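You operate a simulated robot arm through the tools that you are given. There is no shell and no other tool. Be economical: measure what you need, move in short steps, check, and stop when the job is done.

You are at the controls of a simulated robot arm. One attempt, no reset.

TASK
Open the drawer of the winder bench, put the big weight from the inside of the winder drawer on the clamp end of the stacking table, then shut the drawer. Then take the black post and leave it on top of the blue canister on the top of the pressing bench. Then pull the samples drawer of the checking bench open. The order counts. Set down upright: black post.

Only the result counts: the job must be done as asked and must still hold three seconds after the hand-in. Knocking over, shifting, dropping, spilling or breaking anything else fails it.

THE ROBOT
A 6-joint arm with a two-finger gripper on a trunk, on a base that drives. Base frame: it is fixed to the floor where the robot stands at the start and does not move with it; the origin is under the middle of the robot, x ahead of it, y to its left, z up. Readings come in cm, degrees, newtons and seconds.
With the tool pointing down near the work surface it reaches from about 22 to 46 cm from the robot's upright axis, wherever it stands. Its first joint turns from -115.0 to 115.0 degrees. Places, roughly: black post [0, 150, 75]; blue canister [-400, 250, 75]; clamp end of the stacking table [-130, -110, 80]; drawer of the winder bench [70, -10, 70]; samples drawer of the checking bench [-270, -20, 70]. Payload 2.1 kg.
The tool frame sits at the grasp point between the pads (the TCP): z along the fingers, y along the line on which they close. The tips reach 2 cm beyond it. Largest opening 10 cm; the body of the gripper starts 6.3 cm behind the TCP.
Orientation is that of the tool frame in the base frame, as [roll, pitch, yaw] about the fixed x, y, z axes, in that order (R = Rz(yaw) Ry(pitch) Rx(roll)). With the fingers straight down and closing along the base's y, the tool's x points along the base's -x, its y along +y and its z along -z.

THE INTERFACE
- The arm moves only by the tool move_arm. Its argument "plan" is one flat list of numbers, 7 for each row, row after row: the shift along the base's x, y, z in units of 200 mm (1.0 is 200 mm), then the turn, a rotation vector about the base's x, y, z in units of 90 degrees (1.0 is 90 degrees), then the gripper command, from -1 (fully open) to 1 (shut), values between in proportion. In form: [tx, ty, tz, ax, ay, az, fingers, tx, ty, tz, ax, ay, az, fingers, ...]. A call has 1 to 20 rows; each row is the pose to reach, as a shift and turn from the pose commanded when the call began. A call with a number of a shift or a turn outside -1 to 1 is refused whole. Each row takes 0.2 s and may step no farther than 5 cm and 8.6 degrees from the row before; otherwise, or with a gripper value out of range, the whole call is refused. A pose out of reach is approached as far as the arm can. The call stops where the force on the tool passes 40 N (or 10 N more than at its start, if that is more) or the arm is blocked; 0.2 s more then pass. Each finger travels about 15.3 cm/s and halts on what it meets, pressing with about 30 N; the grip force reading is that of the motor and also rises with nothing between the fingers. The clock runs only during rows and for 0.2 s after the last one: add rows that repeat a pose to give the fingers time. It gives the time, the measured TCP pose, the force on the tool (base axes), the opening and the grip force at its end, in the units of the frame above (readings bear some noise), with the torque about the TCP (base axes, N m) and any sound that the robot's microphone picked up.
- Cameras (640 x 400 px; columns grow to the right, rows downward): "scene" is now at [1.88, 13.53, 131.11]; the picture's right is [-0.09, -1.00, 0.00], its down [-0.73, 0.06, -0.68] and it looks along [0.68, -0.06, -0.74] (base axes); focal length 274 px, centre (320, 200). "wrist" rides on the gripper at [7, -1.9, -9.9] in the tool frame; the picture's right is [0.26, 0.97, 0.00], its down [-0.75, 0.20, -0.63] and it looks along [-0.61, 0.16, 0.78] (tool axes); focal length 230 px, centre (320, 200). There is no depth. A picture from a camera that has moved, and an enlarged one, comes with that camera's place and axes in the base frame and with its lens.
- snapshot(camera): a new picture of that camera. It takes no simulated time.
- move_column(by): slides the trunk up (or, below 0, down) by that many cm; the arm and the scene camera ride with it, the base frame stays. It gives what a move gives, with no picture.
- drive_base(legs): drives the robot by 1 to 6 legs, each [ahead, turn to the left] in cm and degrees, along the robot's own axes; the way and the turn of a leg run together, so that a leg with both is an arc; at most 150 cm and 180 degrees a leg. The arm and the cameras ride along, it lands a little off, and it stops where it bumps. It gives what a move gives.
- aim_head(pan, tilt): turns the head with the scene camera to pan (to the left, within 155 degrees either way) and tilt (down, from -29 to 69), counted from straight ahead of the robot. It gives what a move gives.
- enlarge(camera, box): a new picture of the part [left, top, right, bottom] of that camera's present view, enlarged. It takes no simulated time.
- finish_job(): hands the job in; it is judged then, once.

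Go step by step. Nothing tells you exact positions but the pictures and the camera data: compare them with the known pose of the tool, close in by small moves and look again before you grip or let go. The budget is 165 turns and 112 pictures, counting those below and the enlarged ones. Unless the task says otherwise, let go and move clear before handing in.

The tools are called after "Call:" as a command line: name --argument value ..., lists and objects as JSON in quotes. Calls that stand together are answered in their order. move_arm: Moves the arm, as the interface text tells. Its arguments: {"type":"object","properties":{"plan":{"type":"array","items":{"type":"number"}}},"required":["plan"]} The other tools are called the same way: move_column (by) slides the trunk up or down; drive_base (legs) drives the base; aim_head (pan, tilt) turns the head that bears the scene camera; snapshot (camera) takes a picture; enlarge (camera, box) takes an enlarged picture of a part of a camera's view; finish_job () hands the job in.

At the start:

```text
time: 0.0
tool_pos: [28.78, 16.83, 96.41]
orientation: [-180.0, 0.0, -180.0]
ft_force: [0.8, 0.5, 0.1]
moment: [-0.01, -0.02, 0.02]
gripper_width: 9.97
finger_force: 0.0
trunk travel left (down, up): [-51.9, 47.1]
robot x, y, heading: [-0.03, 0.31, -0.0]
head pan, tilt: [-5.0, 47.3]
```

scene: 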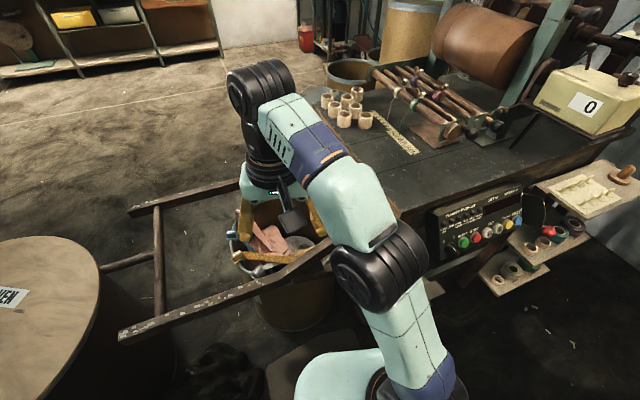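
wrist: 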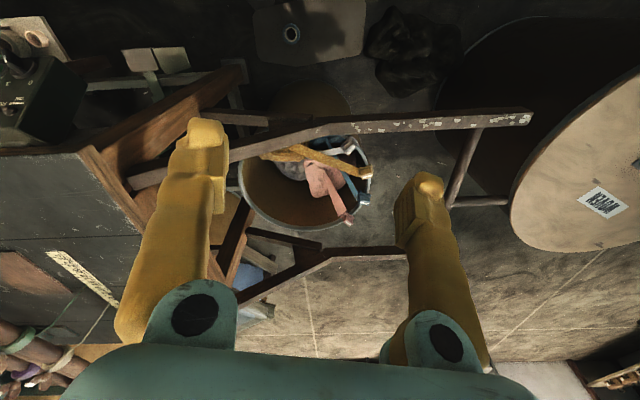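

I see a bench ahead to the right with winder gear, and the arm in front of it. I'll look around with the head to find the winder drawer.

Call:
aim_head --pan -25 --tilt 35

Call:
snapshot --camera "scene"

```text
time: 0.8
tool_pos: [28.81, 16.76, 96.45]
orientation: [180.0, 0.1, -179.9]
ft_force: [0.1, -0.6, 0.6]
moment: [0.0, -0.01, 0.01]
gripper_width: 10.0
finger_force: 0.0
trunk travel left (down, up): [-51.9, 47.1]
robot x, y, heading: [0.16, 0.28, -0.1]
head pan, tilt: [-25.0, 35.0]
```

```text
109 pictures are left
camera scene: at [1.96, 10.51, 132.92], right [-0.42, -0.91, 0.0], down [-0.52, 0.24, -0.82], along [0.74, -0.35, -0.57], focal length 274 px, centre (320, 200)
```

scene: 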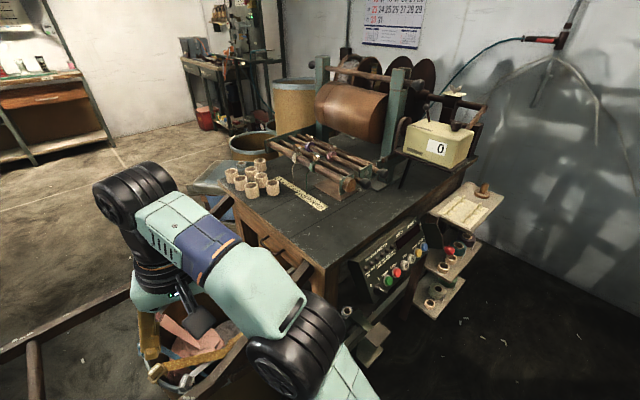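

The bench seems turned about 17° with its near corner around (43,-10,80), and the wood side facing +y may hold the drawer. I'll look at that floor area and around.

Call:
aim_head --pan 20 --tilt 50

Call:
snapshot --camera "scene"

Call:
aim_head --pan 90 --tilt 30

Call:
snapshot --camera "scene"

Call:
aim_head --pan 150 --tilt 20

Call:
snapshot --camera "scene"

Call:
aim_head --pan -130 --tilt 25

Call:
snapshot --camera "scene"

```text
time: 1.9
tool_pos: [28.83, 16.77, 96.41]
orientation: [179.9, -0.1, 179.9]
ft_force: [-0.2, 0.7, -0.5]
moment: [0.0, 0.02, 0.02]
gripper_width: 9.99
finger_force: 0.0
trunk travel left (down, up): [-51.9, 47.1]
robot x, y, heading: [0.2, 0.07, -0.2]
head pan, tilt: [20.0, 50.0]
```

```text
108 pictures are left
camera scene: at [1.21, 16.84, 130.75], right [0.34, -0.94, 0.0], down [-0.72, -0.26, -0.64], along [0.6, 0.22, -0.77], focal length 274 px, centre (320, 200)
```

scene: 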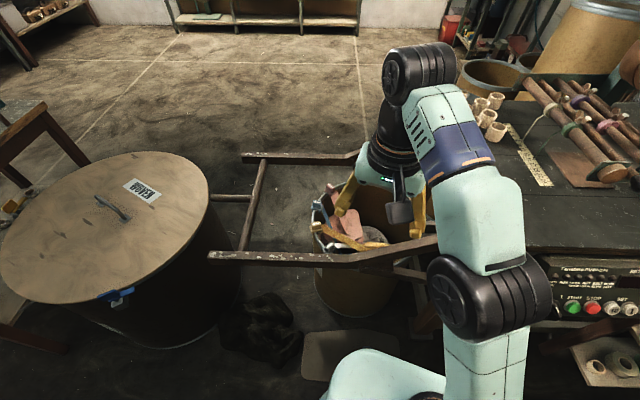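

```text
time: 3.4
tool_pos: [28.83, 16.92, 96.42]
orientation: [180.0, 0.0, -180.0]
ft_force: [0.4, 0.0, -0.6]
moment: [0.03, 0.02, -0.01]
gripper_width: 10.01
finger_force: 0.2
trunk travel left (down, up): [-51.9, 47.1]
robot x, y, heading: [-0.16, -0.08, 0.0]
head pan, tilt: [90.0, 30.0]
```

```text
107 pictures are left
camera scene: at [-6.02, 23.27, 133.7], right [1.0, 0.0, 0.0], down [0.0, -0.5, -0.87], along [0.0, 0.87, -0.5], focal length 274 px, centre (320, 200)
```

scene: 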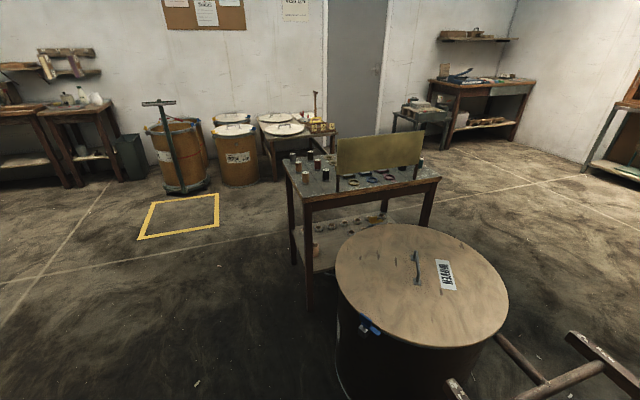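

```text
time: 4.7
tool_pos: [28.86, 16.75, 96.34]
orientation: [179.9, 0.1, 179.9]
ft_force: [0.4, -1.2, 0.9]
moment: [0.04, 0.0, 0.0]
gripper_width: 9.99
finger_force: 0.1
trunk travel left (down, up): [-51.9, 47.1]
robot x, y, heading: [0.11, -0.03, -0.1]
head pan, tilt: [150.0, 20.0]
```

```text
106 pictures are left
camera scene: at [-14.09, 18.89, 135.3], right [0.5, 0.87, 0.0], down [0.3, -0.17, -0.94], along [-0.81, 0.47, -0.34], focal length 274 px, centre (320, 200)
```

scene: 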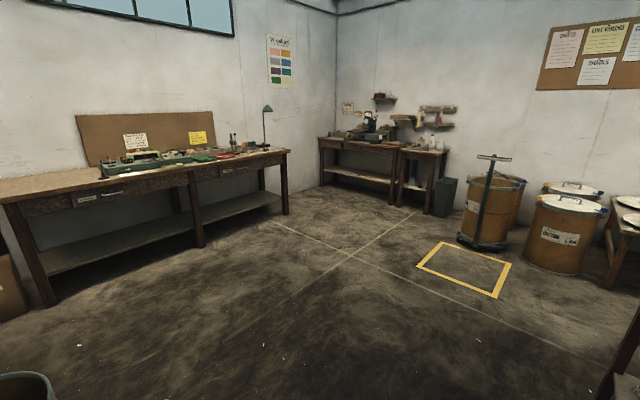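

```text
time: 8.5
tool_pos: [28.83, 16.73, 96.23]
orientation: [-180.0, 0.0, 180.0]
ft_force: [0.4, 0.6, 0.0]
moment: [0.0, 0.0, 0.0]
gripper_width: 9.99
finger_force: 0.0
trunk travel left (down, up): [-51.9, 47.1]
robot x, y, heading: [0.02, 0.04, 0.3]
head pan, tilt: [-130.0, 25.0]
```

```text
105 pictures are left
camera scene: at [-11.95, 7.16, 134.5], right [-0.77, 0.64, 0.0], down [0.27, 0.32, -0.91], along [-0.58, -0.69, -0.42], focal length 274 px, centre (320, 200)
```

scene: 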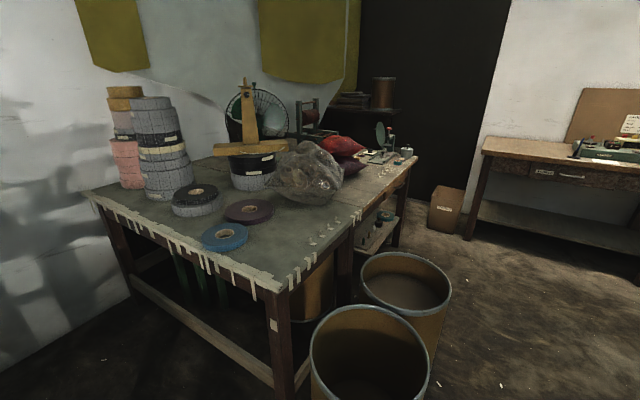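

The layout is clear: stacking table behind right, checking bench behind, post table left, pressing bench far back left. The arm blocks the view of the bench's side, so I move the arm to the left and look again.

Call:
move_arm --plan '[-0.1, 0.15, 0.1, 0, 0, 0, -1, -0.2, 0.3, 0.2, 0, 0, 0, -1, -0.35, 0.45, 0.3, 0, 0, 0, -1, -0.5, 0.6, 0.4, 0, 0, 0, -1, -0.65, 0.75, 0.4, 0, 0, 0, -1, -0.8, 0.9, 0.4, 0, 0, 0, -1]'

Call:
aim_head --pan -10 --tilt 45

Call:
snapshot --camera "scene"

```text
time: 9.9
tool_pos: [11.99, 28.77, 95.97]
orientation: [179.9, 0.0, -180.0]
ft_force: [0.2, 1.2, -0.8]
moment: [0.02, 0.01, 0.03]
gripper_width: 10.02
finger_force: 0.0
out of reach, approached as far as the arm can: row 1, 2, 3, 4, 5, 6
trunk travel left (down, up): [-51.9, 47.1]
robot x, y, heading: [-0.1, -0.08, -0.2]
head pan, tilt: [-130.0, 25.0]
```

```text
time: 11.9
tool_pos: [11.86, 28.73, 95.89]
orientation: [180.0, 0.0, 180.0]
ft_force: [0.0, 0.4, 0.0]
moment: [0.03, -0.02, -0.01]
gripper_width: 10.02
finger_force: 0.1
trunk travel left (down, up): [-51.9, 47.1]
robot x, y, heading: [-0.25, 0.15, 0.0]
head pan, tilt: [-10.0, 45.0]
```

```text
104 pictures are left
camera scene: at [1.97, 12.81, 131.44], right [-0.17, -0.98, 0.0], down [-0.7, 0.12, -0.71], along [0.7, -0.12, -0.71], focal length 274 px, centre (320, 200)
```

scene: 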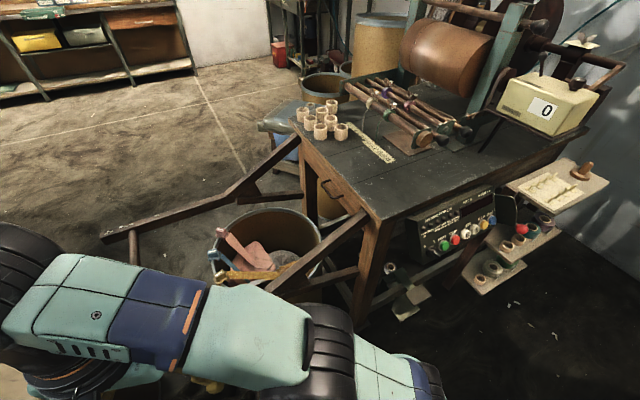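

Now the drawer with its handle shows in the narrow side of the bench. I'll enlarge.

Call:
enlarge --camera "scene" --box '[240, 90, 440, 300]'

```text
1.90 times, centred on (340, 195) of scene
camera zoom: at [1.97, 12.81, 131.44], right [-0.17, -0.98, 0.0], down [-0.7, 0.12, -0.71], along [0.7, -0.12, -0.71], focal length 522 px, centre (282, 210)
```

zoom: 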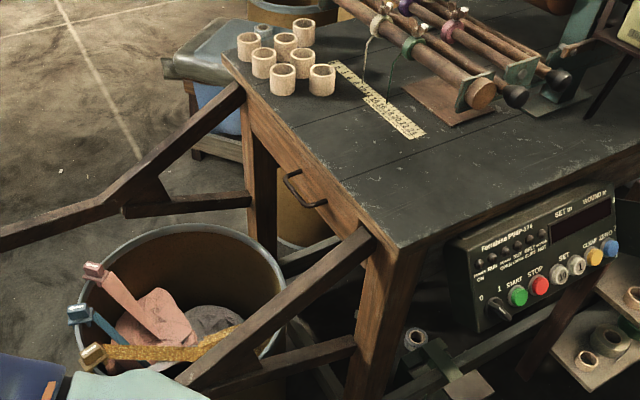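

I need to know my own base footprint and the clearance to the cart shafts. I look steeply down.

Call:
aim_head --pan -15 --tilt 69

Call:
snapshot --camera "scene"

Call:
snapshot --camera "wrist"

```text
time: 12.8
tool_pos: [11.99, 28.72, 95.91]
orientation: [180.0, 0.0, 180.0]
ft_force: [0.3, -0.5, 0.0]
moment: [0.0, 0.01, -0.02]
gripper_width: 10.0
finger_force: 0.1
trunk travel left (down, up): [-51.9, 47.1]
robot x, y, heading: [0.3, 0.02, 0.1]
head pan, tilt: [-15.0, 68.8]
```

```text
102 pictures are left
camera scene: at [-0.63, 12.78, 128.56], right [-0.26, -0.97, 0.0], down [-0.9, 0.24, -0.36], along [0.35, -0.09, -0.93], focal length 274 px, centre (320, 200)
```

scene: 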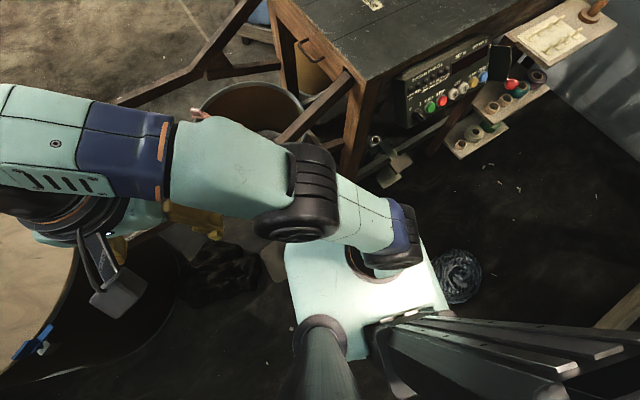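

```text
101 pictures are left
camera wrist: at [5.01, 27.02, 105.82], right [-0.26, 0.97, 0.0], down [0.75, 0.2, 0.63], along [0.61, 0.16, -0.78], focal length 230 px, centre (320, 200)
```

wrist: 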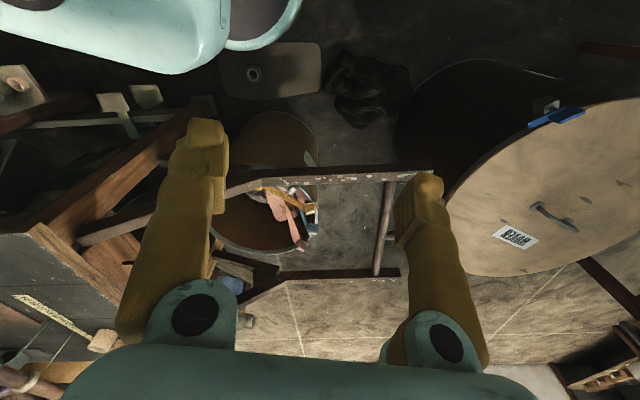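

The handle is near (65,-2,72) on the side facing +y. I'll creep forward so it comes within reach, checking for bumps.

Call:
drive_base --legs '[[8, 0]]'

Call:
aim_head --pan -10 --tilt 60

Call:
snapshot --camera "scene"

```text
time: 13.8
tool_pos: [17.61, 28.85, 96.16]
orientation: [179.9, 0.3, -179.9]
ft_force: [1.0, -0.2, 0.3]
moment: [0.01, 0.03, 0.0]
gripper_width: 10.0
finger_force: 0.0
trunk travel left (down, up): [-51.9, 47.1]
robot x, y, heading: [6.17, -0.22, 0.1]
head pan, tilt: [-15.0, 68.8]
stopped in leg 1: the robot was blocked; the commanded pose is now the measured one
```

```text
time: 14.6
tool_pos: [17.69, 28.82, 96.1]
orientation: [179.9, 0.3, -179.8]
ft_force: [-0.3, -0.2, 0.7]
moment: [0.0, 0.05, -0.01]
gripper_width: 9.99
finger_force: 0.1
trunk travel left (down, up): [-51.9, 47.1]
robot x, y, heading: [6.51, -0.2, -0.1]
head pan, tilt: [-10.0, 60.0]
```

```text
100 pictures are left
camera scene: at [4.75, 13.08, 129.66], right [-0.17, -0.98, 0.0], down [-0.84, 0.15, -0.51], along [0.51, -0.09, -0.86], focal length 274 px, centre (320, 200)
```

scene: 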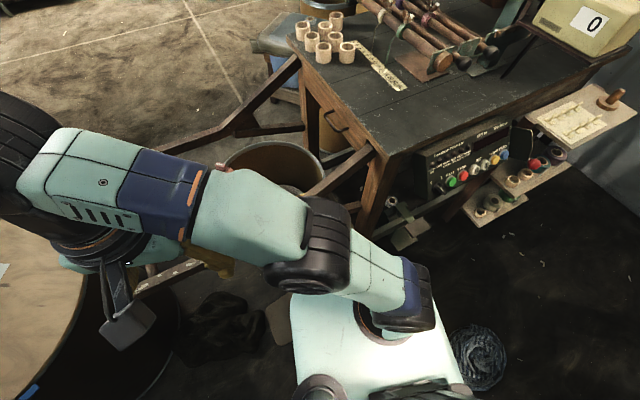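

Blocked after 6 cm. I look down at the front to see what's near the base.

Call:
aim_head --pan 35 --tilt 69

Call:
snapshot --camera "scene"

Call:
aim_head --pan -40 --tilt 69

Call:
snapshot --camera "scene"

```text
time: 15.7
tool_pos: [18.17, 28.76, 96.03]
orientation: [179.9, -0.1, -179.9]
ft_force: [0.0, -0.4, 0.1]
moment: [0.02, 0.0, 0.0]
gripper_width: 10.02
finger_force: 0.1
trunk travel left (down, up): [-51.9, 47.1]
robot x, y, heading: [6.14, -0.13, 0.1]
head pan, tilt: [35.0, 68.8]
```

```text
99 pictures are left
camera scene: at [3.72, 17.4, 128.65], right [0.57, -0.82, 0.0], down [-0.76, -0.53, -0.37], along [0.3, 0.21, -0.93], focal length 274 px, centre (320, 200)
```

scene: 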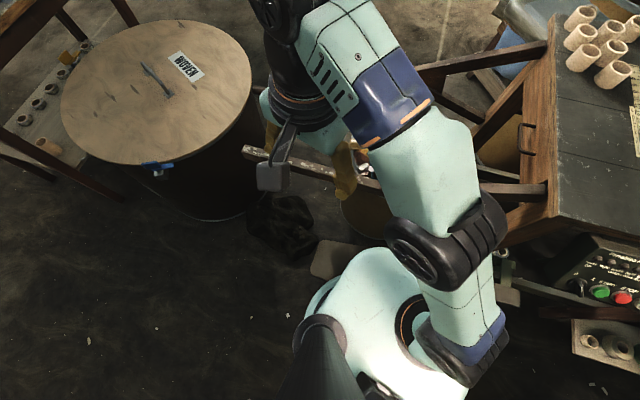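

```text
time: 17.1
tool_pos: [18.11, 28.88, 95.99]
orientation: [180.0, -0.1, -179.9]
ft_force: [0.2, 0.2, 1.1]
moment: [0.01, -0.03, 0.02]
gripper_width: 10.0
finger_force: 0.1
trunk travel left (down, up): [-51.9, 47.1]
robot x, y, heading: [6.17, -0.12, 0.2]
head pan, tilt: [-40.0, 68.8]
```

```text
98 pictures are left
camera scene: at [3.3, 10.62, 128.66], right [-0.64, -0.77, -0.01], down [-0.71, 0.6, -0.37], along [0.29, -0.23, -0.93], focal length 274 px, centre (320, 200)
```

scene: 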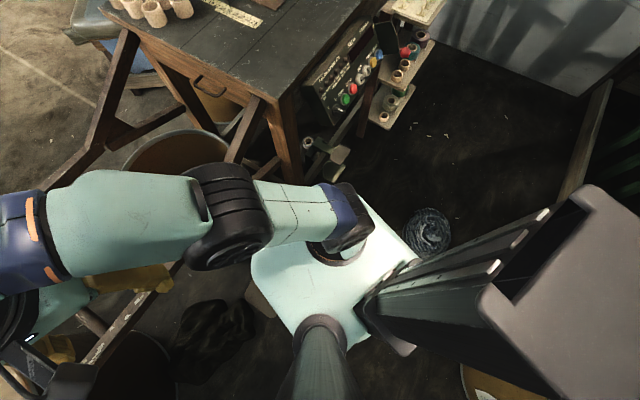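

The foot pedal on the floor blocks the base. I'll stay here (base 6, 0) and try reaching the handle with a leaning tool; first I swing the arm over, yawed to match the bench.

Call:
move_arm --plan '[0.2, -0.1, 0.05, 0, 0, 0.03, -0.2, 0.4, -0.22, 0.05, 0, 0, 0.06, -0.2, 0.6, -0.34, 0.05, 0, 0, 0.09, -0.2, 0.8, -0.46, 0.05, 0, 0, 0.12, -0.2, 1.0, -0.58, 0.05, 0, 0, 0.15, -0.2, 1.0, -0.75, 0.05, 0, 0, 0.18, -0.2, 1.0, -0.9, 0.05, 0, 0, 0.208, -0.2]'

Call:
snapshot --camera "wrist"

```text
time: 18.7
tool_pos: [37.91, 10.63, 96.76]
orientation: [179.9, 0.3, -161.0]
ft_force: [-0.1, -0.7, -1.1]
moment: [0.01, 0.05, 0.0]
gripper_width: 5.99
finger_force: 0.1
out of reach, approached as far as the arm can: row 4, 5, 6
trunk travel left (down, up): [-51.9, 47.1]
robot x, y, heading: [6.37, 0.16, 0.2]
head pan, tilt: [-40.0, 68.8]
```

```text
97 pictures are left
camera wrist: at [31.78, 6.64, 106.68], right [-0.56, 0.83, 0.0], down [0.64, 0.43, 0.63], along [0.53, 0.35, -0.77], focal length 230 px, centre (320, 200)
```

wrist: 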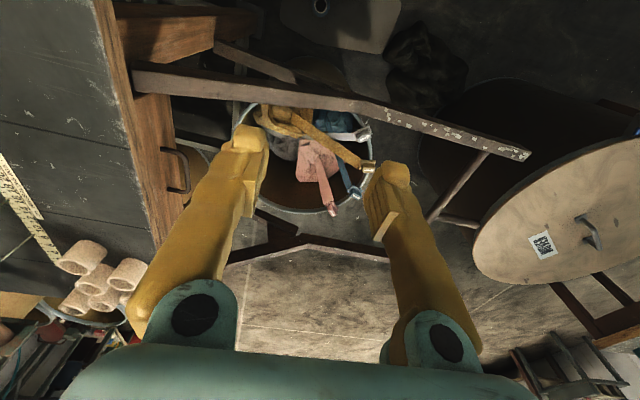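

I can see the handle in the wrist view, about (63,-1). Height limits the reach, so I raise the trunk 15 cm and then extend.

Call:
move_column --by 15

Call:
move_arm --plan '[0.15, 0.0, -0.15, 0, 0, 0, -0.2, 0.3, 0.0, -0.3, 0, 0, 0, -0.2, 0.45, 0.0, -0.45, 0, 0, 0, -0.2, 0.6, 0.0, -0.6, 0, 0, 0, -0.2, 0.7, 0.0, -0.8, 0, 0, 0, -0.2]'

Call:
snapshot --camera "wrist"

```text
time: 20.5
tool_pos: [37.93, 10.72, 111.68]
orientation: [180.0, 0.1, -161.2]
ft_force: [-0.3, 0.4, -0.1]
moment: [-0.02, 0.0, 0.02]
gripper_width: 6.02
finger_force: 0.1
trunk travel left (down, up): [-66.9, 32.1]
robot x, y, heading: [6.67, -0.17, -0.1]
head pan, tilt: [-40.0, 68.8]
```

```text
time: 21.7
tool_pos: [50.14, 10.33, 96.02]
orientation: [179.9, 0.2, -161.2]
ft_force: [-0.2, -0.7, 0.5]
moment: [0.02, -0.06, 0.02]
gripper_width: 6.03
finger_force: 0.0
out of reach, approached as far as the arm can: row 4, 5
trunk travel left (down, up): [-66.9, 32.1]
robot x, y, heading: [6.33, 0.2, -0.2]
head pan, tilt: [-40.0, 68.8]
```

```text
96 pictures are left
camera wrist: at [44.05, 6.33, 105.81], right [-0.56, 0.83, 0.0], down [0.64, 0.43, 0.63], along [0.53, 0.35, -0.77], focal length 230 px, centre (320, 200)
```

wrist: 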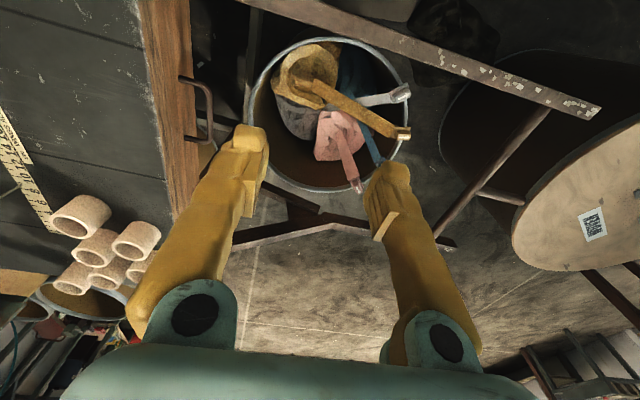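

The handle bar is at about (61.7,-0.3,73.4), roughly 8 cm long with ~3.5 cm stand-off. I'm at the 46 cm limit tool-down, so I lean the tool forward along the bar, then tip it toward the drawer.

Call:
move_arm --plan '[0, 0, 0, 0.028, -0.084, 0, 0.3, 0, 0, 0, 0.056, -0.168, 0, 0.3, 0, 0, 0, 0.085, -0.252, 0, 0.3, 0, 0, 0, 0.113, -0.336, 0, 0.3, 0, 0, 0, 0.142, -0.421, 0, 0.3]'

Call:
move_arm --plan '[0, 0, 0, -0.074, -0.025, 0, 0.3, 0, 0, 0, -0.147, -0.05, 0, 0.3, 0, 0, 0, -0.221, -0.075, 0, 0.3, 0, 0, 0, -0.294, -0.1, 0, 0.3, 0, 0, 0, -0.368, -0.125, 0, 0.3]'

Call:
snapshot --camera "wrist"

```text
time: 22.9
tool_pos: [50.09, 10.32, 96.4]
orientation: [-180.0, 40.2, -161.2]
ft_force: [0.7, -0.9, 0.1]
moment: [0.02, 0.01, 0.02]
gripper_width: 3.5
finger_force: 0.0
trunk travel left (down, up): [-66.9, 32.1]
robot x, y, heading: [6.15, 0.06, -0.1]
head pan, tilt: [-40.0, 68.8]
```

```text
time: 24.1
tool_pos: [50.21, 10.35, 96.23]
orientation: [-137.4, 31.7, -135.4]
ft_force: [-0.1, 0.1, 0.6]
moment: [0.0, 0.02, -0.01]
gripper_width: 3.5
finger_force: 0.1
out of reach, approached as far as the arm can: row 1
trunk travel left (down, up): [-66.9, 32.1]
robot x, y, heading: [6.39, -0.14, -0.3]
head pan, tilt: [-40.0, 68.8]
```

```text
95 pictures are left
camera wrist: at [38.97, 6.87, 99.82], right [-0.41, 0.59, -0.69], down [-0.07, 0.73, 0.67], along [0.91, 0.33, -0.26], focal length 230 px, centre (320, 200)
```

wrist: 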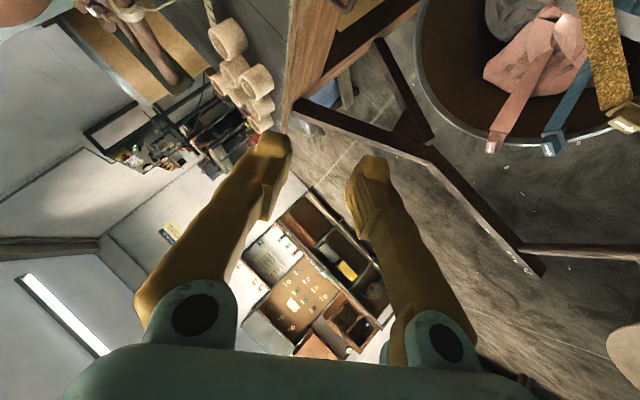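

Orientation is as planned. Now I move to a hover short of the handle and look with both cameras.

Call:
move_arm --plan '[0.05, -0.06, -0.2, 0, 0, 0, 0.3, 0.1, -0.12, -0.4, 0, 0, 0, 0.3, 0.15, -0.18, -0.6, 0, 0, 0, 0.3, 0.2, -0.25, -0.8, 0, 0, 0, 0.3, 0.21, -0.26, -0.89, 0, 0, 0, 0.3]'

Call:
aim_head --pan -15 --tilt 52

Call:
snapshot --camera "wrist"

Call:
enlarge --camera "scene" --box '[220, 60, 460, 210]'

```text
time: 25.3
tool_pos: [54.52, 5.24, 78.36]
orientation: [-137.6, 31.8, -135.5]
ft_force: [0.4, 1.2, -1.4]
moment: [-0.07, -0.02, -0.05]
gripper_width: 3.48
finger_force: 0.1
trunk travel left (down, up): [-66.9, 32.1]
robot x, y, heading: [6.53, 0.03, -0.1]
head pan, tilt: [-40.0, 68.8]
```

```text
time: 26.2
tool_pos: [54.52, 5.3, 78.48]
orientation: [-137.6, 31.7, -135.5]
ft_force: [0.6, -0.1, -0.9]
moment: [-0.03, -0.04, -0.05]
gripper_width: 3.49
finger_force: 0.1
trunk travel left (down, up): [-66.9, 32.1]
robot x, y, heading: [6.1, -0.29, -0.1]
head pan, tilt: [-15.0, 52.0]
```

```text
94 pictures are left
camera wrist: at [43.28, 1.77, 82.01], right [-0.41, 0.6, -0.69], down [-0.07, 0.73, 0.68], along [0.91, 0.33, -0.26], focal length 230 px, centre (320, 200)
```

wrist: 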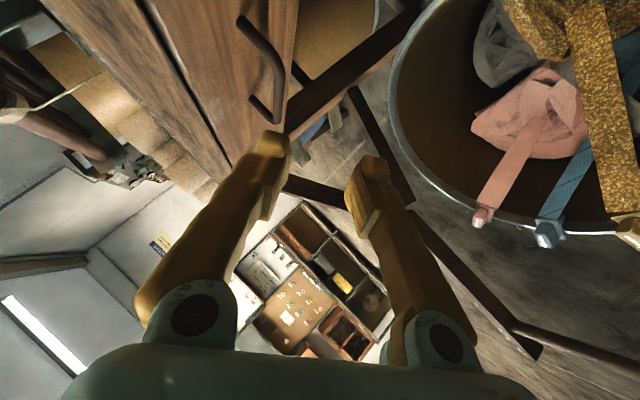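

```text
2.67 times, centred on (340, 135) of scene
camera zoom: at [6.85, 12.18, 145.55], right [-0.26, -0.97, 0.0], down [-0.76, 0.21, -0.62], along [0.6, -0.16, -0.79], focal length 730 px, centre (267, 373)
```

zoom: 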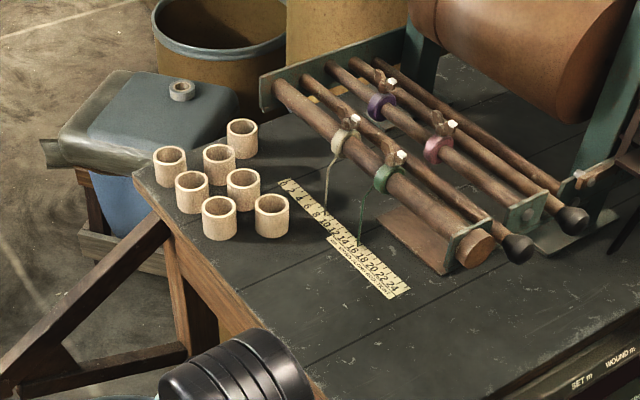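

The handle is upper-left of the fingers. I enlarge for precise location.

Call:
enlarge --camera "wrist" --box '[200, 0, 360, 150]'

```text
2.67 times, centred on (280, 75) of wrist
camera zoom: at [43.28, 1.77, 82.01], right [-0.41, 0.6, -0.69], down [-0.07, 0.73, 0.68], along [0.91, 0.33, -0.26], focal length 614 px, centre (427, 533)
```

zoom: 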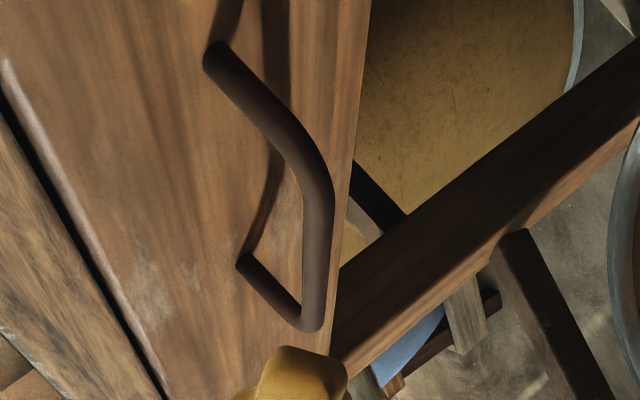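

Best estimate for the bar centre is (61.2,-0.2,74.3). I close in to 4 cm short and look.

Call:
move_arm --plan '[0.06, -0.13, -0.02, 0, 0, 0, 0.3, 0.185, -0.23, -0.08, 0, 0, 0, 0.3]'

Call:
snapshot --camera "wrist"

```text
time: 26.8
tool_pos: [58.19, 0.29, 76.8]
orientation: [-137.7, 31.7, -135.4]
ft_force: [-0.8, -1.0, 1.2]
moment: [0.03, -0.01, 0.04]
gripper_width: 3.52
finger_force: 0.0
trunk travel left (down, up): [-66.9, 32.1]
robot x, y, heading: [6.18, -0.07, -0.0]
head pan, tilt: [-15.0, 52.0]
```

```text
91 pictures are left
camera wrist: at [47.02, -3.1, 80.38], right [-0.41, 0.6, -0.69], down [-0.07, 0.73, 0.68], along [0.91, 0.33, -0.26], focal length 230 px, centre (320, 200)
```

wrist: 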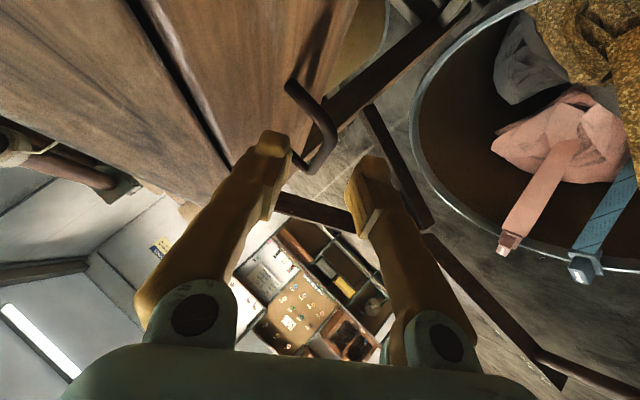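

The approach line passes right through the bar. I advance 3.5 cm along the tool axis and grip.

Call:
move_arm --plan '[0.065, -0.018, -0.055, 0, 0, 0, 0.3, 0.131, -0.037, -0.11, 0, 0, 0, 0.3]'

Call:
snapshot --camera "wrist"

```text
time: 27.4
tool_pos: [60.75, -0.21, 74.63]
orientation: [-137.6, 31.7, -135.5]
ft_force: [-0.4, 0.8, -0.2]
moment: [-0.02, -0.02, 0.01]
gripper_width: 3.46
finger_force: 0.1
trunk travel left (down, up): [-66.9, 32.1]
robot x, y, heading: [6.38, -0.17, 0.0]
head pan, tilt: [-15.0, 52.0]
```

```text
90 pictures are left
camera wrist: at [49.64, -3.68, 78.25], right [-0.41, 0.6, -0.69], down [-0.07, 0.73, 0.68], along [0.91, 0.33, -0.26], focal length 230 px, centre (320, 200)
```

wrist: 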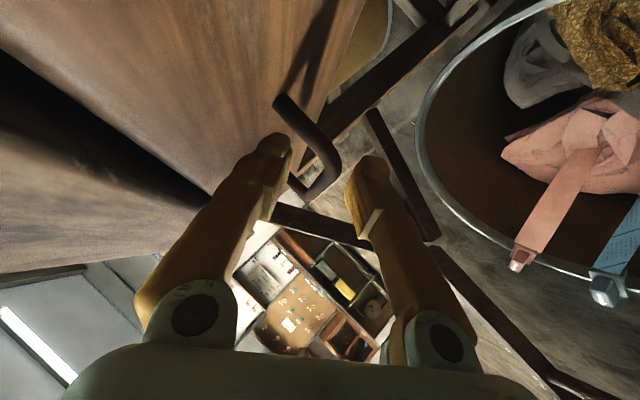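

Bar is between the fingertips, slightly right of centre. I nudge a bit deeper and over, then close.

Call:
move_arm --plan '[0.02, 0.01, -0.033, 0, 0, 0, 0.3, 0.02, 0.01, -0.033, 0, 0, 0, 1, 0.02, 0.01, -0.033, 0, 0, 0, 1, 0.02, 0.01, -0.033, 0, 0, 0, 1]'

```text
time: 28.4
tool_pos: [61.25, 0.03, 73.89]
orientation: [-137.7, 31.7, -135.6]
ft_force: [0.5, -1.9, -5.7]
moment: [0.03, 0.01, 0.01]
gripper_width: 0.62
finger_force: 30.0
trunk travel left (down, up): [-66.9, 32.1]
robot x, y, heading: [5.96, 0.3, -0.1]
head pan, tilt: [-15.0, 52.0]
```

Gripped something 0.6 cm thick. I pull along the drawer's outward direction.

Call:
move_arm --plan '[-0.02, 0.06, 0, 0, 0, 0, 1, -0.04, 0.12, 0, 0, 0, 0, 1, -0.06, 0.18, 0, 0, 0, 0, 1, -0.08, 0.24, 0, 0, 0, 0, 1]'

Call:
snapshot --camera "wrist"

```text
time: 29.4
tool_pos: [59.77, 4.89, 73.81]
orientation: [-137.6, 31.8, -135.4]
ft_force: [4.8, 1.0, 0.0]
moment: [-0.05, 0.07, -0.11]
gripper_width: 0.57
finger_force: 30.2
trunk travel left (down, up): [-66.9, 32.1]
robot x, y, heading: [6.43, 0.22, -0.2]
head pan, tilt: [-15.0, 52.0]
```

```text
89 pictures are left
camera wrist: at [48.5, 1.37, 77.36], right [-0.41, 0.59, -0.69], down [-0.07, 0.73, 0.68], along [0.91, 0.33, -0.26], focal length 230 px, centre (320, 200)
```

wrist: 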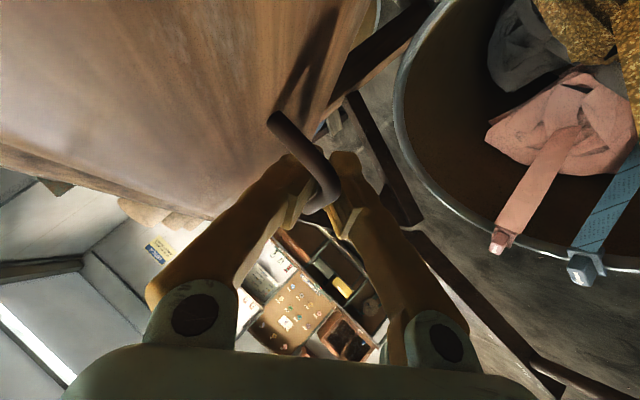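

The drawer follows. I continue pulling 15 cm more.

Call:
move_arm --plan '[-0.05, 0.15, 0, 0, 0, 0, 1, -0.1, 0.3, 0, 0, 0, 0, 1, -0.15, 0.45, 0, 0, 0, 0, 1, -0.2, 0.6, 0, 0, 0, 0, 1, -0.24, 0.72, 0, 0, 0, 0, 1]'

Call:
snapshot --camera "scene"

```text
time: 30.6
tool_pos: [54.69, 19.37, 73.7]
orientation: [-137.6, 31.5, -135.5]
ft_force: [9.5, 2.0, -7.3]
moment: [-0.04, 0.09, -0.03]
gripper_width: 0.6
finger_force: 29.8
trunk travel left (down, up): [-66.9, 32.1]
robot x, y, heading: [6.19, 0.15, 0.1]
head pan, tilt: [-15.0, 52.0]
```

```text
88 pictures are left
camera scene: at [7.87, 12.47, 145.46], right [-0.26, -0.97, 0.0], down [-0.76, 0.2, -0.61], along [0.59, -0.16, -0.79], focal length 274 px, centre (320, 200)
```

scene: 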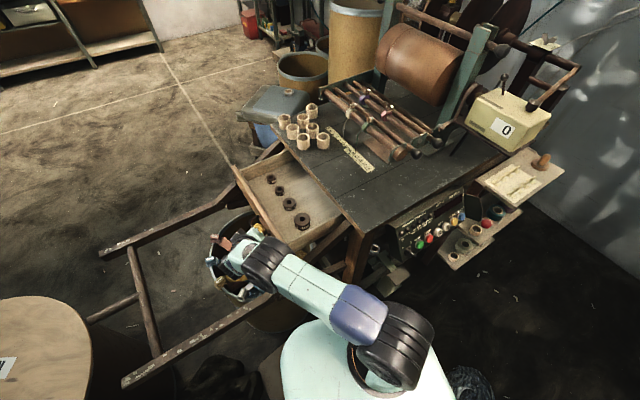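

The drawer is open about 20 cm; four ring weights are inside, the biggest nearest me. I enlarge.

Call:
enlarge --camera "scene" --box '[230, 140, 370, 260]'

```text
3.33 times, centred on (300, 200) of scene
camera zoom: at [7.87, 12.47, 145.46], right [-0.26, -0.97, 0.0], down [-0.76, 0.2, -0.61], along [0.59, -0.16, -0.79], focal length 913 px, centre (387, 200)
```

zoom: 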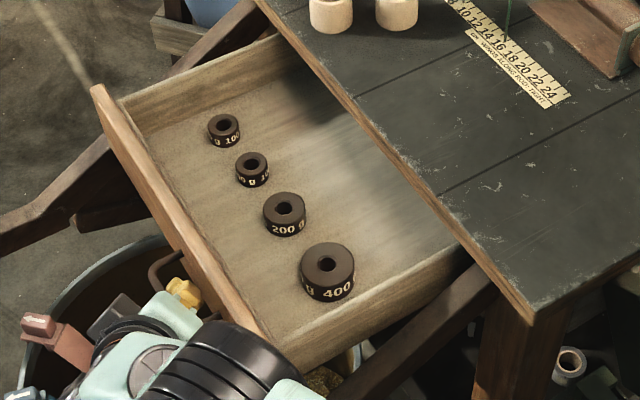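

The 400 g ring at about (56.3,5.3,72) is the big one. I release the handle and retreat along the tool axis.

Call:
move_arm --plan '[0, 0, 0, 0, 0, 0, 0.3, 0, 0, 0, 0, 0, 0, 0.3, -0.075, 0.021, 0.063, 0, 0, 0, 0.3, -0.15, 0.042, 0.125, 0, 0, 0, 0.3, -0.3, 0.084, 0.25, 0, 0, 0, 0.3, -0.4, 0.1, 0.45, 0, 0, 0, 0.3]'

Call:
move_arm --plan '[0, 0, 0.1, 0.074, 0.025, 0, 0, 0, 0, 0.2, 0.147, 0.05, 0, -0.5, 0, 0, 0.3, 0.221, 0.075, 0, -0.6, 0, 0, 0.4, 0.294, 0.1, 0, -0.6, 0, 0, 0.4, 0.368, 0.125, 0, -0.6]'

Call:
snapshot --camera "wrist"

```text
time: 32.0
tool_pos: [46.81, 21.18, 82.84]
orientation: [-137.6, 31.8, -135.5]
ft_force: [-1.1, 0.5, 0.8]
moment: [-0.01, 0.01, 0.0]
gripper_width: 3.51
finger_force: 0.0
trunk travel left (down, up): [-66.9, 32.1]
robot x, y, heading: [6.44, -0.18, 0.1]
head pan, tilt: [-15.0, 52.0]
```

```text
time: 33.2
tool_pos: [46.79, 21.12, 90.82]
orientation: [179.9, 40.0, -161.2]
ft_force: [0.1, 1.0, -0.1]
moment: [-0.03, 0.0, 0.02]
gripper_width: 7.95
finger_force: 0.0
trunk travel left (down, up): [-66.9, 32.1]
robot x, y, heading: [6.18, -0.1, -0.3]
head pan, tilt: [-15.0, 52.0]
```

```text
86 pictures are left
camera wrist: at [36.35, 15.65, 93.98], right [-0.5, 0.85, -0.16], down [0.1, 0.24, 0.97], along [0.86, 0.47, -0.2], focal length 230 px, centre (320, 200)
```

wrist: 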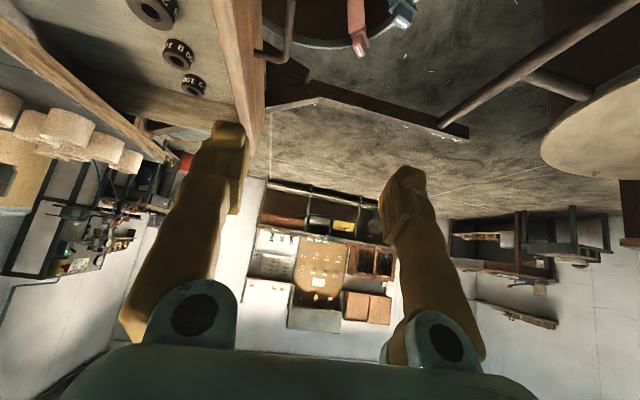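

Now I reduce the lean to 25° and hover above the 400 g weight.

Call:
move_arm --plan '[0.1, -0.16, 0, -0.013, 0.04, 0, -0.6, 0.2, -0.32, 0, -0.026, 0.08, 0, -0.6, 0.3, -0.48, 0, -0.04, 0.12, 0, -0.6, 0.4, -0.64, -0.1, -0.053, 0.158, 0, -0.6, 0.475, -0.79, -0.3, -0.053, 0.158, 0, -0.6]'

Call:
snapshot --camera "wrist"

Call:
snapshot --camera "scene"

```text
refused: row 5 steps farther than a row can; nothing moved
```

```text
85 pictures are left
camera wrist: at [36.35, 15.65, 93.98], right [-0.5, 0.85, -0.16], down [0.1, 0.24, 0.97], along [0.86, 0.47, -0.2], focal length 230 px, centre (320, 200)
```

wrist: 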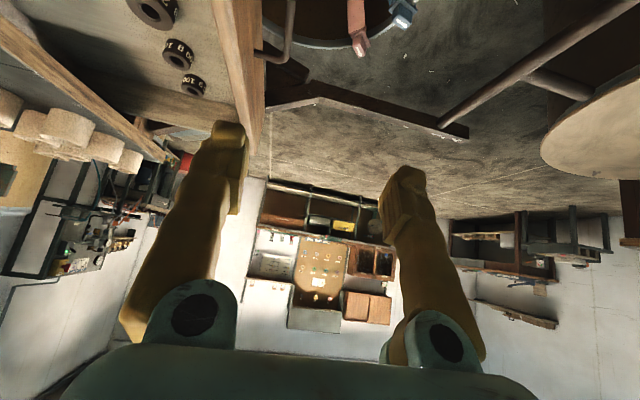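

```text
84 pictures are left
camera scene: at [7.49, 12.21, 145.49], right [-0.26, -0.97, 0.0], down [-0.76, 0.2, -0.62], along [0.59, -0.16, -0.79], focal length 274 px, centre (320, 200)
```

scene: 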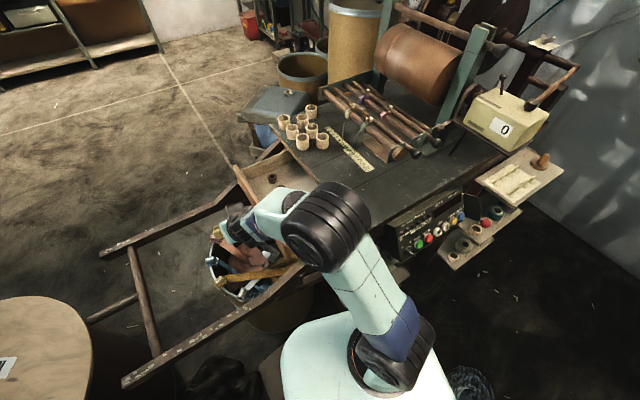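

The last row's step was too long; I resend with finer steps.

Call:
move_arm --plan '[0.1, -0.16, 0, -0.013, 0.04, 0, -0.6, 0.2, -0.32, 0, -0.026, 0.08, 0, -0.6, 0.3, -0.48, 0, -0.04, 0.12, 0, -0.6, 0.4, -0.64, -0.1, -0.053, 0.158, 0, -0.6, 0.44, -0.75, -0.2, -0.053, 0.158, 0, -0.6, 0.475, -0.79, -0.3, -0.053, 0.158, 0, -0.6]'

Call:
snapshot --camera "wrist"

```text
time: 34.6
tool_pos: [56.37, 5.34, 84.87]
orientation: [179.9, 25.0, -161.2]
ft_force: [0.6, -0.1, -0.1]
moment: [-0.01, 0.02, -0.02]
gripper_width: 8.02
finger_force: 0.1
trunk travel left (down, up): [-66.9, 32.1]
robot x, y, heading: [6.31, -0.13, -0.3]
head pan, tilt: [-15.0, 52.0]
```

```text
83 pictures are left
camera wrist: at [46.92, 0.34, 90.91], right [-0.53, 0.84, -0.11], down [0.33, 0.32, 0.89], along [0.78, 0.44, -0.45], focal length 230 px, centre (320, 200)
```

wrist: 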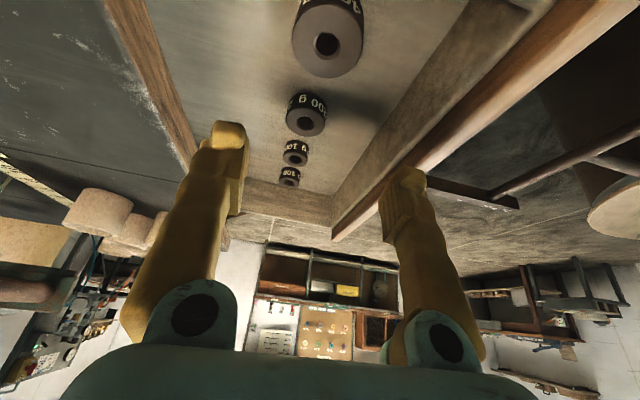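

The weight's top centre triangulates to about (57,5,71.5). I centre and descend part way.

Call:
move_arm --plan '[0.03, -0.017, -0.2, 0, 0, 0, -0.5, 0.03, -0.017, -0.42, 0, 0, 0, -0.5]'

Call:
snapshot --camera "wrist"

```text
time: 35.2
tool_pos: [56.79, 5.26, 76.6]
orientation: [180.0, 25.1, -161.4]
ft_force: [0.9, -0.4, 0.4]
moment: [0.0, 0.0, 0.04]
gripper_width: 7.51
finger_force: 0.0
trunk travel left (down, up): [-66.9, 32.1]
robot x, y, heading: [6.33, -0.21, -0.0]
head pan, tilt: [-15.0, 52.0]
```

```text
82 pictures are left
camera wrist: at [47.45, 0.13, 82.65], right [-0.53, 0.84, -0.11], down [0.33, 0.32, 0.89], along [0.78, 0.44, -0.45], focal length 230 px, centre (320, 200)
```

wrist: 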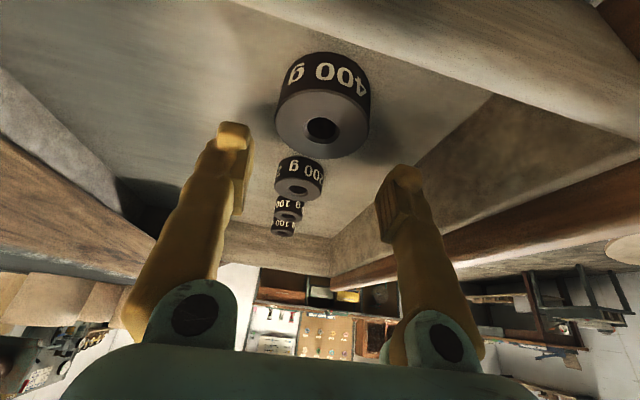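

Weight centred within a few mm. I descend to grasp height and close.

Call:
move_arm --plan '[0.02, 0.0, -0.12, 0, 0, 0, -0.5, 0.03, 0.0, -0.235, 0, 0, 0, -0.5, 0.03, 0.0, -0.235, 0, 0, 0, 0.2, 0.03, 0.0, -0.235, 0, 0, 0, 1, 0.03, 0.0, -0.235, 0, 0, 0, 1]'

Call:
snapshot --camera "wrist"

```text
time: 35.9
tool_pos: [57.56, 5.36, 73.26]
orientation: [-179.7, 27.1, -161.3]
ft_force: [-12.7, 0.0, 33.5]
moment: [0.9, 0.65, 0.61]
gripper_width: 4.29
finger_force: 2.2
trunk travel left (down, up): [-66.9, 32.1]
robot x, y, heading: [6.35, 0.21, 0.0]
head pan, tilt: [-15.0, 52.0]
stopped in row 3: the force on the tool passed its limit at 47 N (the readings are from after the stop); the commanded pose is now the measured one
```

```text
81 pictures are left
camera wrist: at [47.95, 0.23, 78.85], right [-0.52, 0.84, -0.12], down [0.3, 0.32, 0.9], along [0.8, 0.44, -0.42], focal length 230 px, centre (320, 200)
```

wrist: 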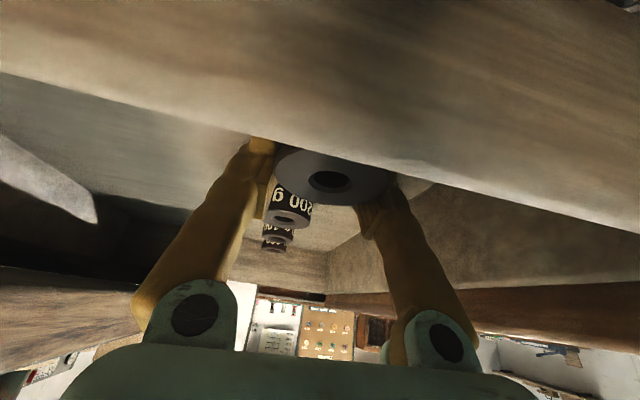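

The wrist camera housing seems to have met the drawer's near side wall. I open, rise, and will turn the tool 180° so that the camera is on the far side.

Call:
move_arm --plan '[0, 0, 0, 0, 0, 0, -0.5, 0, 0, 0, 0, 0, 0, -0.5, 0, 0, 0.2, 0, 0, 0, -0.5, 0, 0, 0.4, 0, 0, 0, -0.5, 0, 0, 0.6, 0, 0, 0, -0.5, -0.2, -0.05, 0.8, 0, 0, 0, -0.5]'

Call:
snapshot --camera "wrist"

```text
refused: row 6 steps farther than a row can; nothing moved
```

```text
80 pictures are left
camera wrist: at [47.95, 0.23, 78.85], right [-0.52, 0.84, -0.12], down [0.3, 0.32, 0.9], along [0.8, 0.44, -0.42], focal length 230 px, centre (320, 200)
```

wrist: 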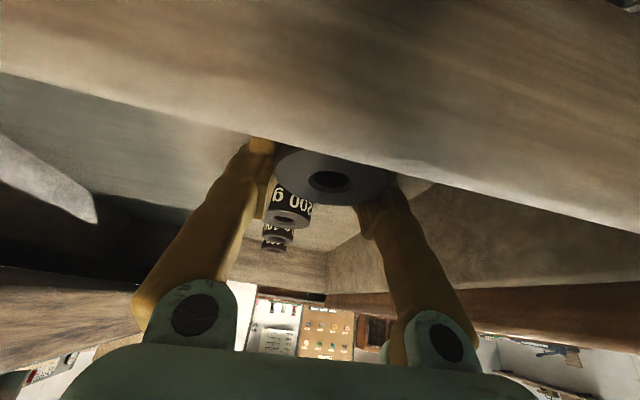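

I open, rise slightly, and instead try reducing the lean to ~10° to lift the camera clear.

Call:
move_arm --plan '[0, 0, 0, 0, 0, 0, -0.5, 0, 0, 0, 0, 0, 0, -0.5, 0, 0, 0.2, 0, 0, 0, -0.5, 0, 0, 0.2, -0.02, 0.06, 0, -0.5, 0, 0, 0.2, -0.04, 0.12, 0, -0.5, 0, 0, 0.2, -0.06, 0.179, 0, -0.5]'

```text
time: 36.3
tool_pos: [58.11, 5.11, 73.16]
orientation: [-179.7, 27.3, -161.7]
ft_force: [-13.3, -5.2, 33.8]
moment: [0.93, 0.64, 0.59]
gripper_width: 7.77
finger_force: 2.1
trunk travel left (down, up): [-66.9, 32.1]
robot x, y, heading: [6.14, 0.25, 0.0]
head pan, tilt: [-15.0, 52.0]
stopped in row 1: the force on the tool passed its limit at 54 N (the readings are from after the stop); the commanded pose is now the measured one
```

The fingers opened; now straight up.

Call:
move_arm --plan '[0, 0, 0.03, 0, 0, 0, -0.55, 0, 0, 0.1, 0, 0, 0, -0.55, 0, 0, 0.25, 0, 0, 0, -0.55]'

Call:
snapshot --camera "wrist"

```text
time: 37.1
tool_pos: [58.21, 5.44, 77.5]
orientation: [-179.8, 26.6, -161.5]
ft_force: [-0.8, 0.4, 0.6]
moment: [0.05, 0.02, -0.01]
gripper_width: 7.73
finger_force: 0.1
trunk travel left (down, up): [-66.9, 32.1]
robot x, y, heading: [5.95, -0.22, 0.1]
head pan, tilt: [-15.0, 52.0]
```

```text
79 pictures are left
camera wrist: at [48.72, 0.3, 83.26], right [-0.52, 0.84, -0.12], down [0.31, 0.32, 0.9], along [0.8, 0.43, -0.42], focal length 230 px, centre (320, 200)
```

wrist: 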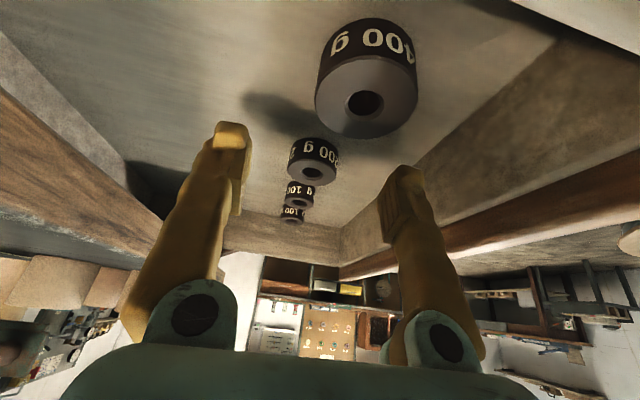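

The weight has slid about 1.5 cm, now near (56.3,6.5,72). I reduce the lean to ~10° above it.

Call:
move_arm --plan '[-0.03, 0.02, 0.05, -0.02, 0.058, 0, -0.5, -0.06, 0.04, 0.1, -0.04, 0.116, 0, -0.5, -0.095, 0.055, 0.1, -0.059, 0.175, 0, -0.5]'

Call:
snapshot --camera "wrist"

```text
time: 37.9
tool_pos: [56.61, 6.39, 79.56]
orientation: [-179.7, 9.9, -161.6]
ft_force: [0.3, 0.3, 0.3]
moment: [0.0, 0.0, 0.02]
gripper_width: 7.48
finger_force: 0.0
trunk travel left (down, up): [-66.9, 32.1]
robot x, y, heading: [6.3, 0.05, -0.1]
head pan, tilt: [-15.0, 52.0]
```

```text
78 pictures are left
camera wrist: at [48.97, 2.01, 88.11], right [-0.55, 0.84, -0.05], down [0.53, 0.39, 0.75], along [0.65, 0.38, -0.66], focal length 230 px, centre (320, 200)
```

wrist: 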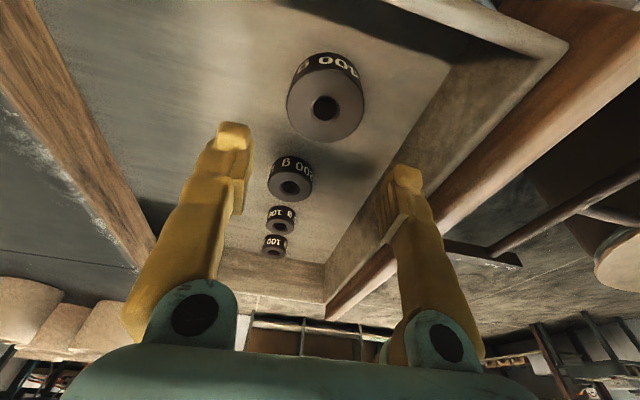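

Reach is fine at this lean and the weight is centred within half a cm. I descend again.

Call:
move_arm --plan '[-0.025, -0.02, -0.2, 0, 0, 0, -0.5, -0.025, -0.02, -0.33, 0, 0, 0, -0.5, -0.025, -0.02, -0.385, 0, 0, 0, -0.5]'

Call:
snapshot --camera "wrist"

```text
time: 38.7
tool_pos: [56.2, 5.83, 73.03]
orientation: [-179.6, 11.4, -161.7]
ft_force: [-11.2, -3.9, 30.1]
moment: [1.16, 0.81, 0.65]
gripper_width: 7.79
finger_force: 2.5
trunk travel left (down, up): [-66.9, 32.1]
robot x, y, heading: [6.49, 0.13, -0.2]
head pan, tilt: [-15.0, 52.0]
stopped in row 3: the force on the tool passed its limit at 46 N (the readings are from after the stop); the commanded pose is now the measured one
```

```text
77 pictures are left
camera wrist: at [48.27, 1.48, 81.35], right [-0.54, 0.84, -0.06], down [0.52, 0.39, 0.76], along [0.66, 0.38, -0.64], focal length 230 px, centre (320, 200)
```

wrist: 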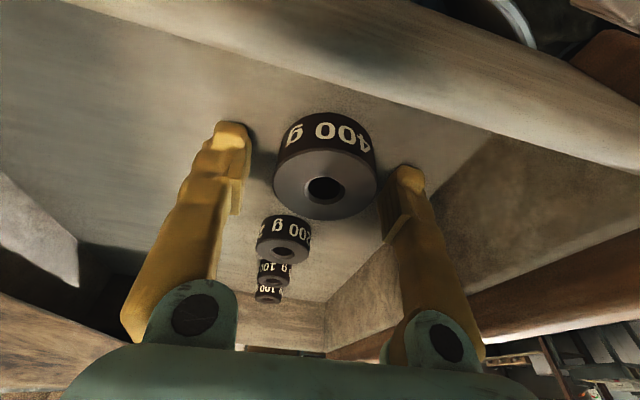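

It's the fingertips touching the drawer floor (so the floor is near z 71). I lift 0.5 cm, centre, and close.

Call:
move_arm --plan '[0, 0, 0.03, 0, 0, 0, -0.5, -0.025, 0, 0.035, 0, 0, 0, -0.5, -0.025, 0, 0.035, 0, 0, 0, 0, -0.025, 0, 0.035, 0, 0, 0, 1, -0.025, 0, 0.035, 0, 0, 0, 1, -0.025, 0, 0.035, 0, 0, 0, 1]'

Call:
snapshot --camera "wrist"

```text
time: 40.1
tool_pos: [56.02, 5.92, 73.15]
orientation: [-179.7, 10.8, -161.8]
ft_force: [0.4, -1.2, -0.1]
moment: [0.04, -0.01, 0.03]
gripper_width: 4.79
finger_force: 30.6
trunk travel left (down, up): [-66.9, 32.1]
robot x, y, heading: [6.45, -0.27, -0.1]
head pan, tilt: [-15.0, 52.0]
```

```text
76 pictures are left
camera wrist: at [48.2, 1.6, 81.56], right [-0.54, 0.84, -0.05], down [0.52, 0.39, 0.76], along [0.66, 0.38, -0.65], focal length 230 px, centre (320, 200)
```

wrist: 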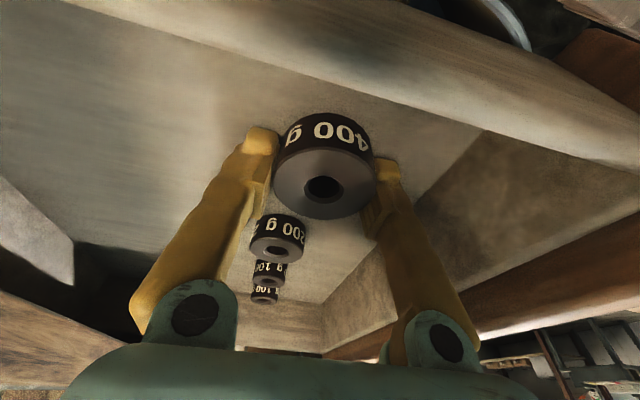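

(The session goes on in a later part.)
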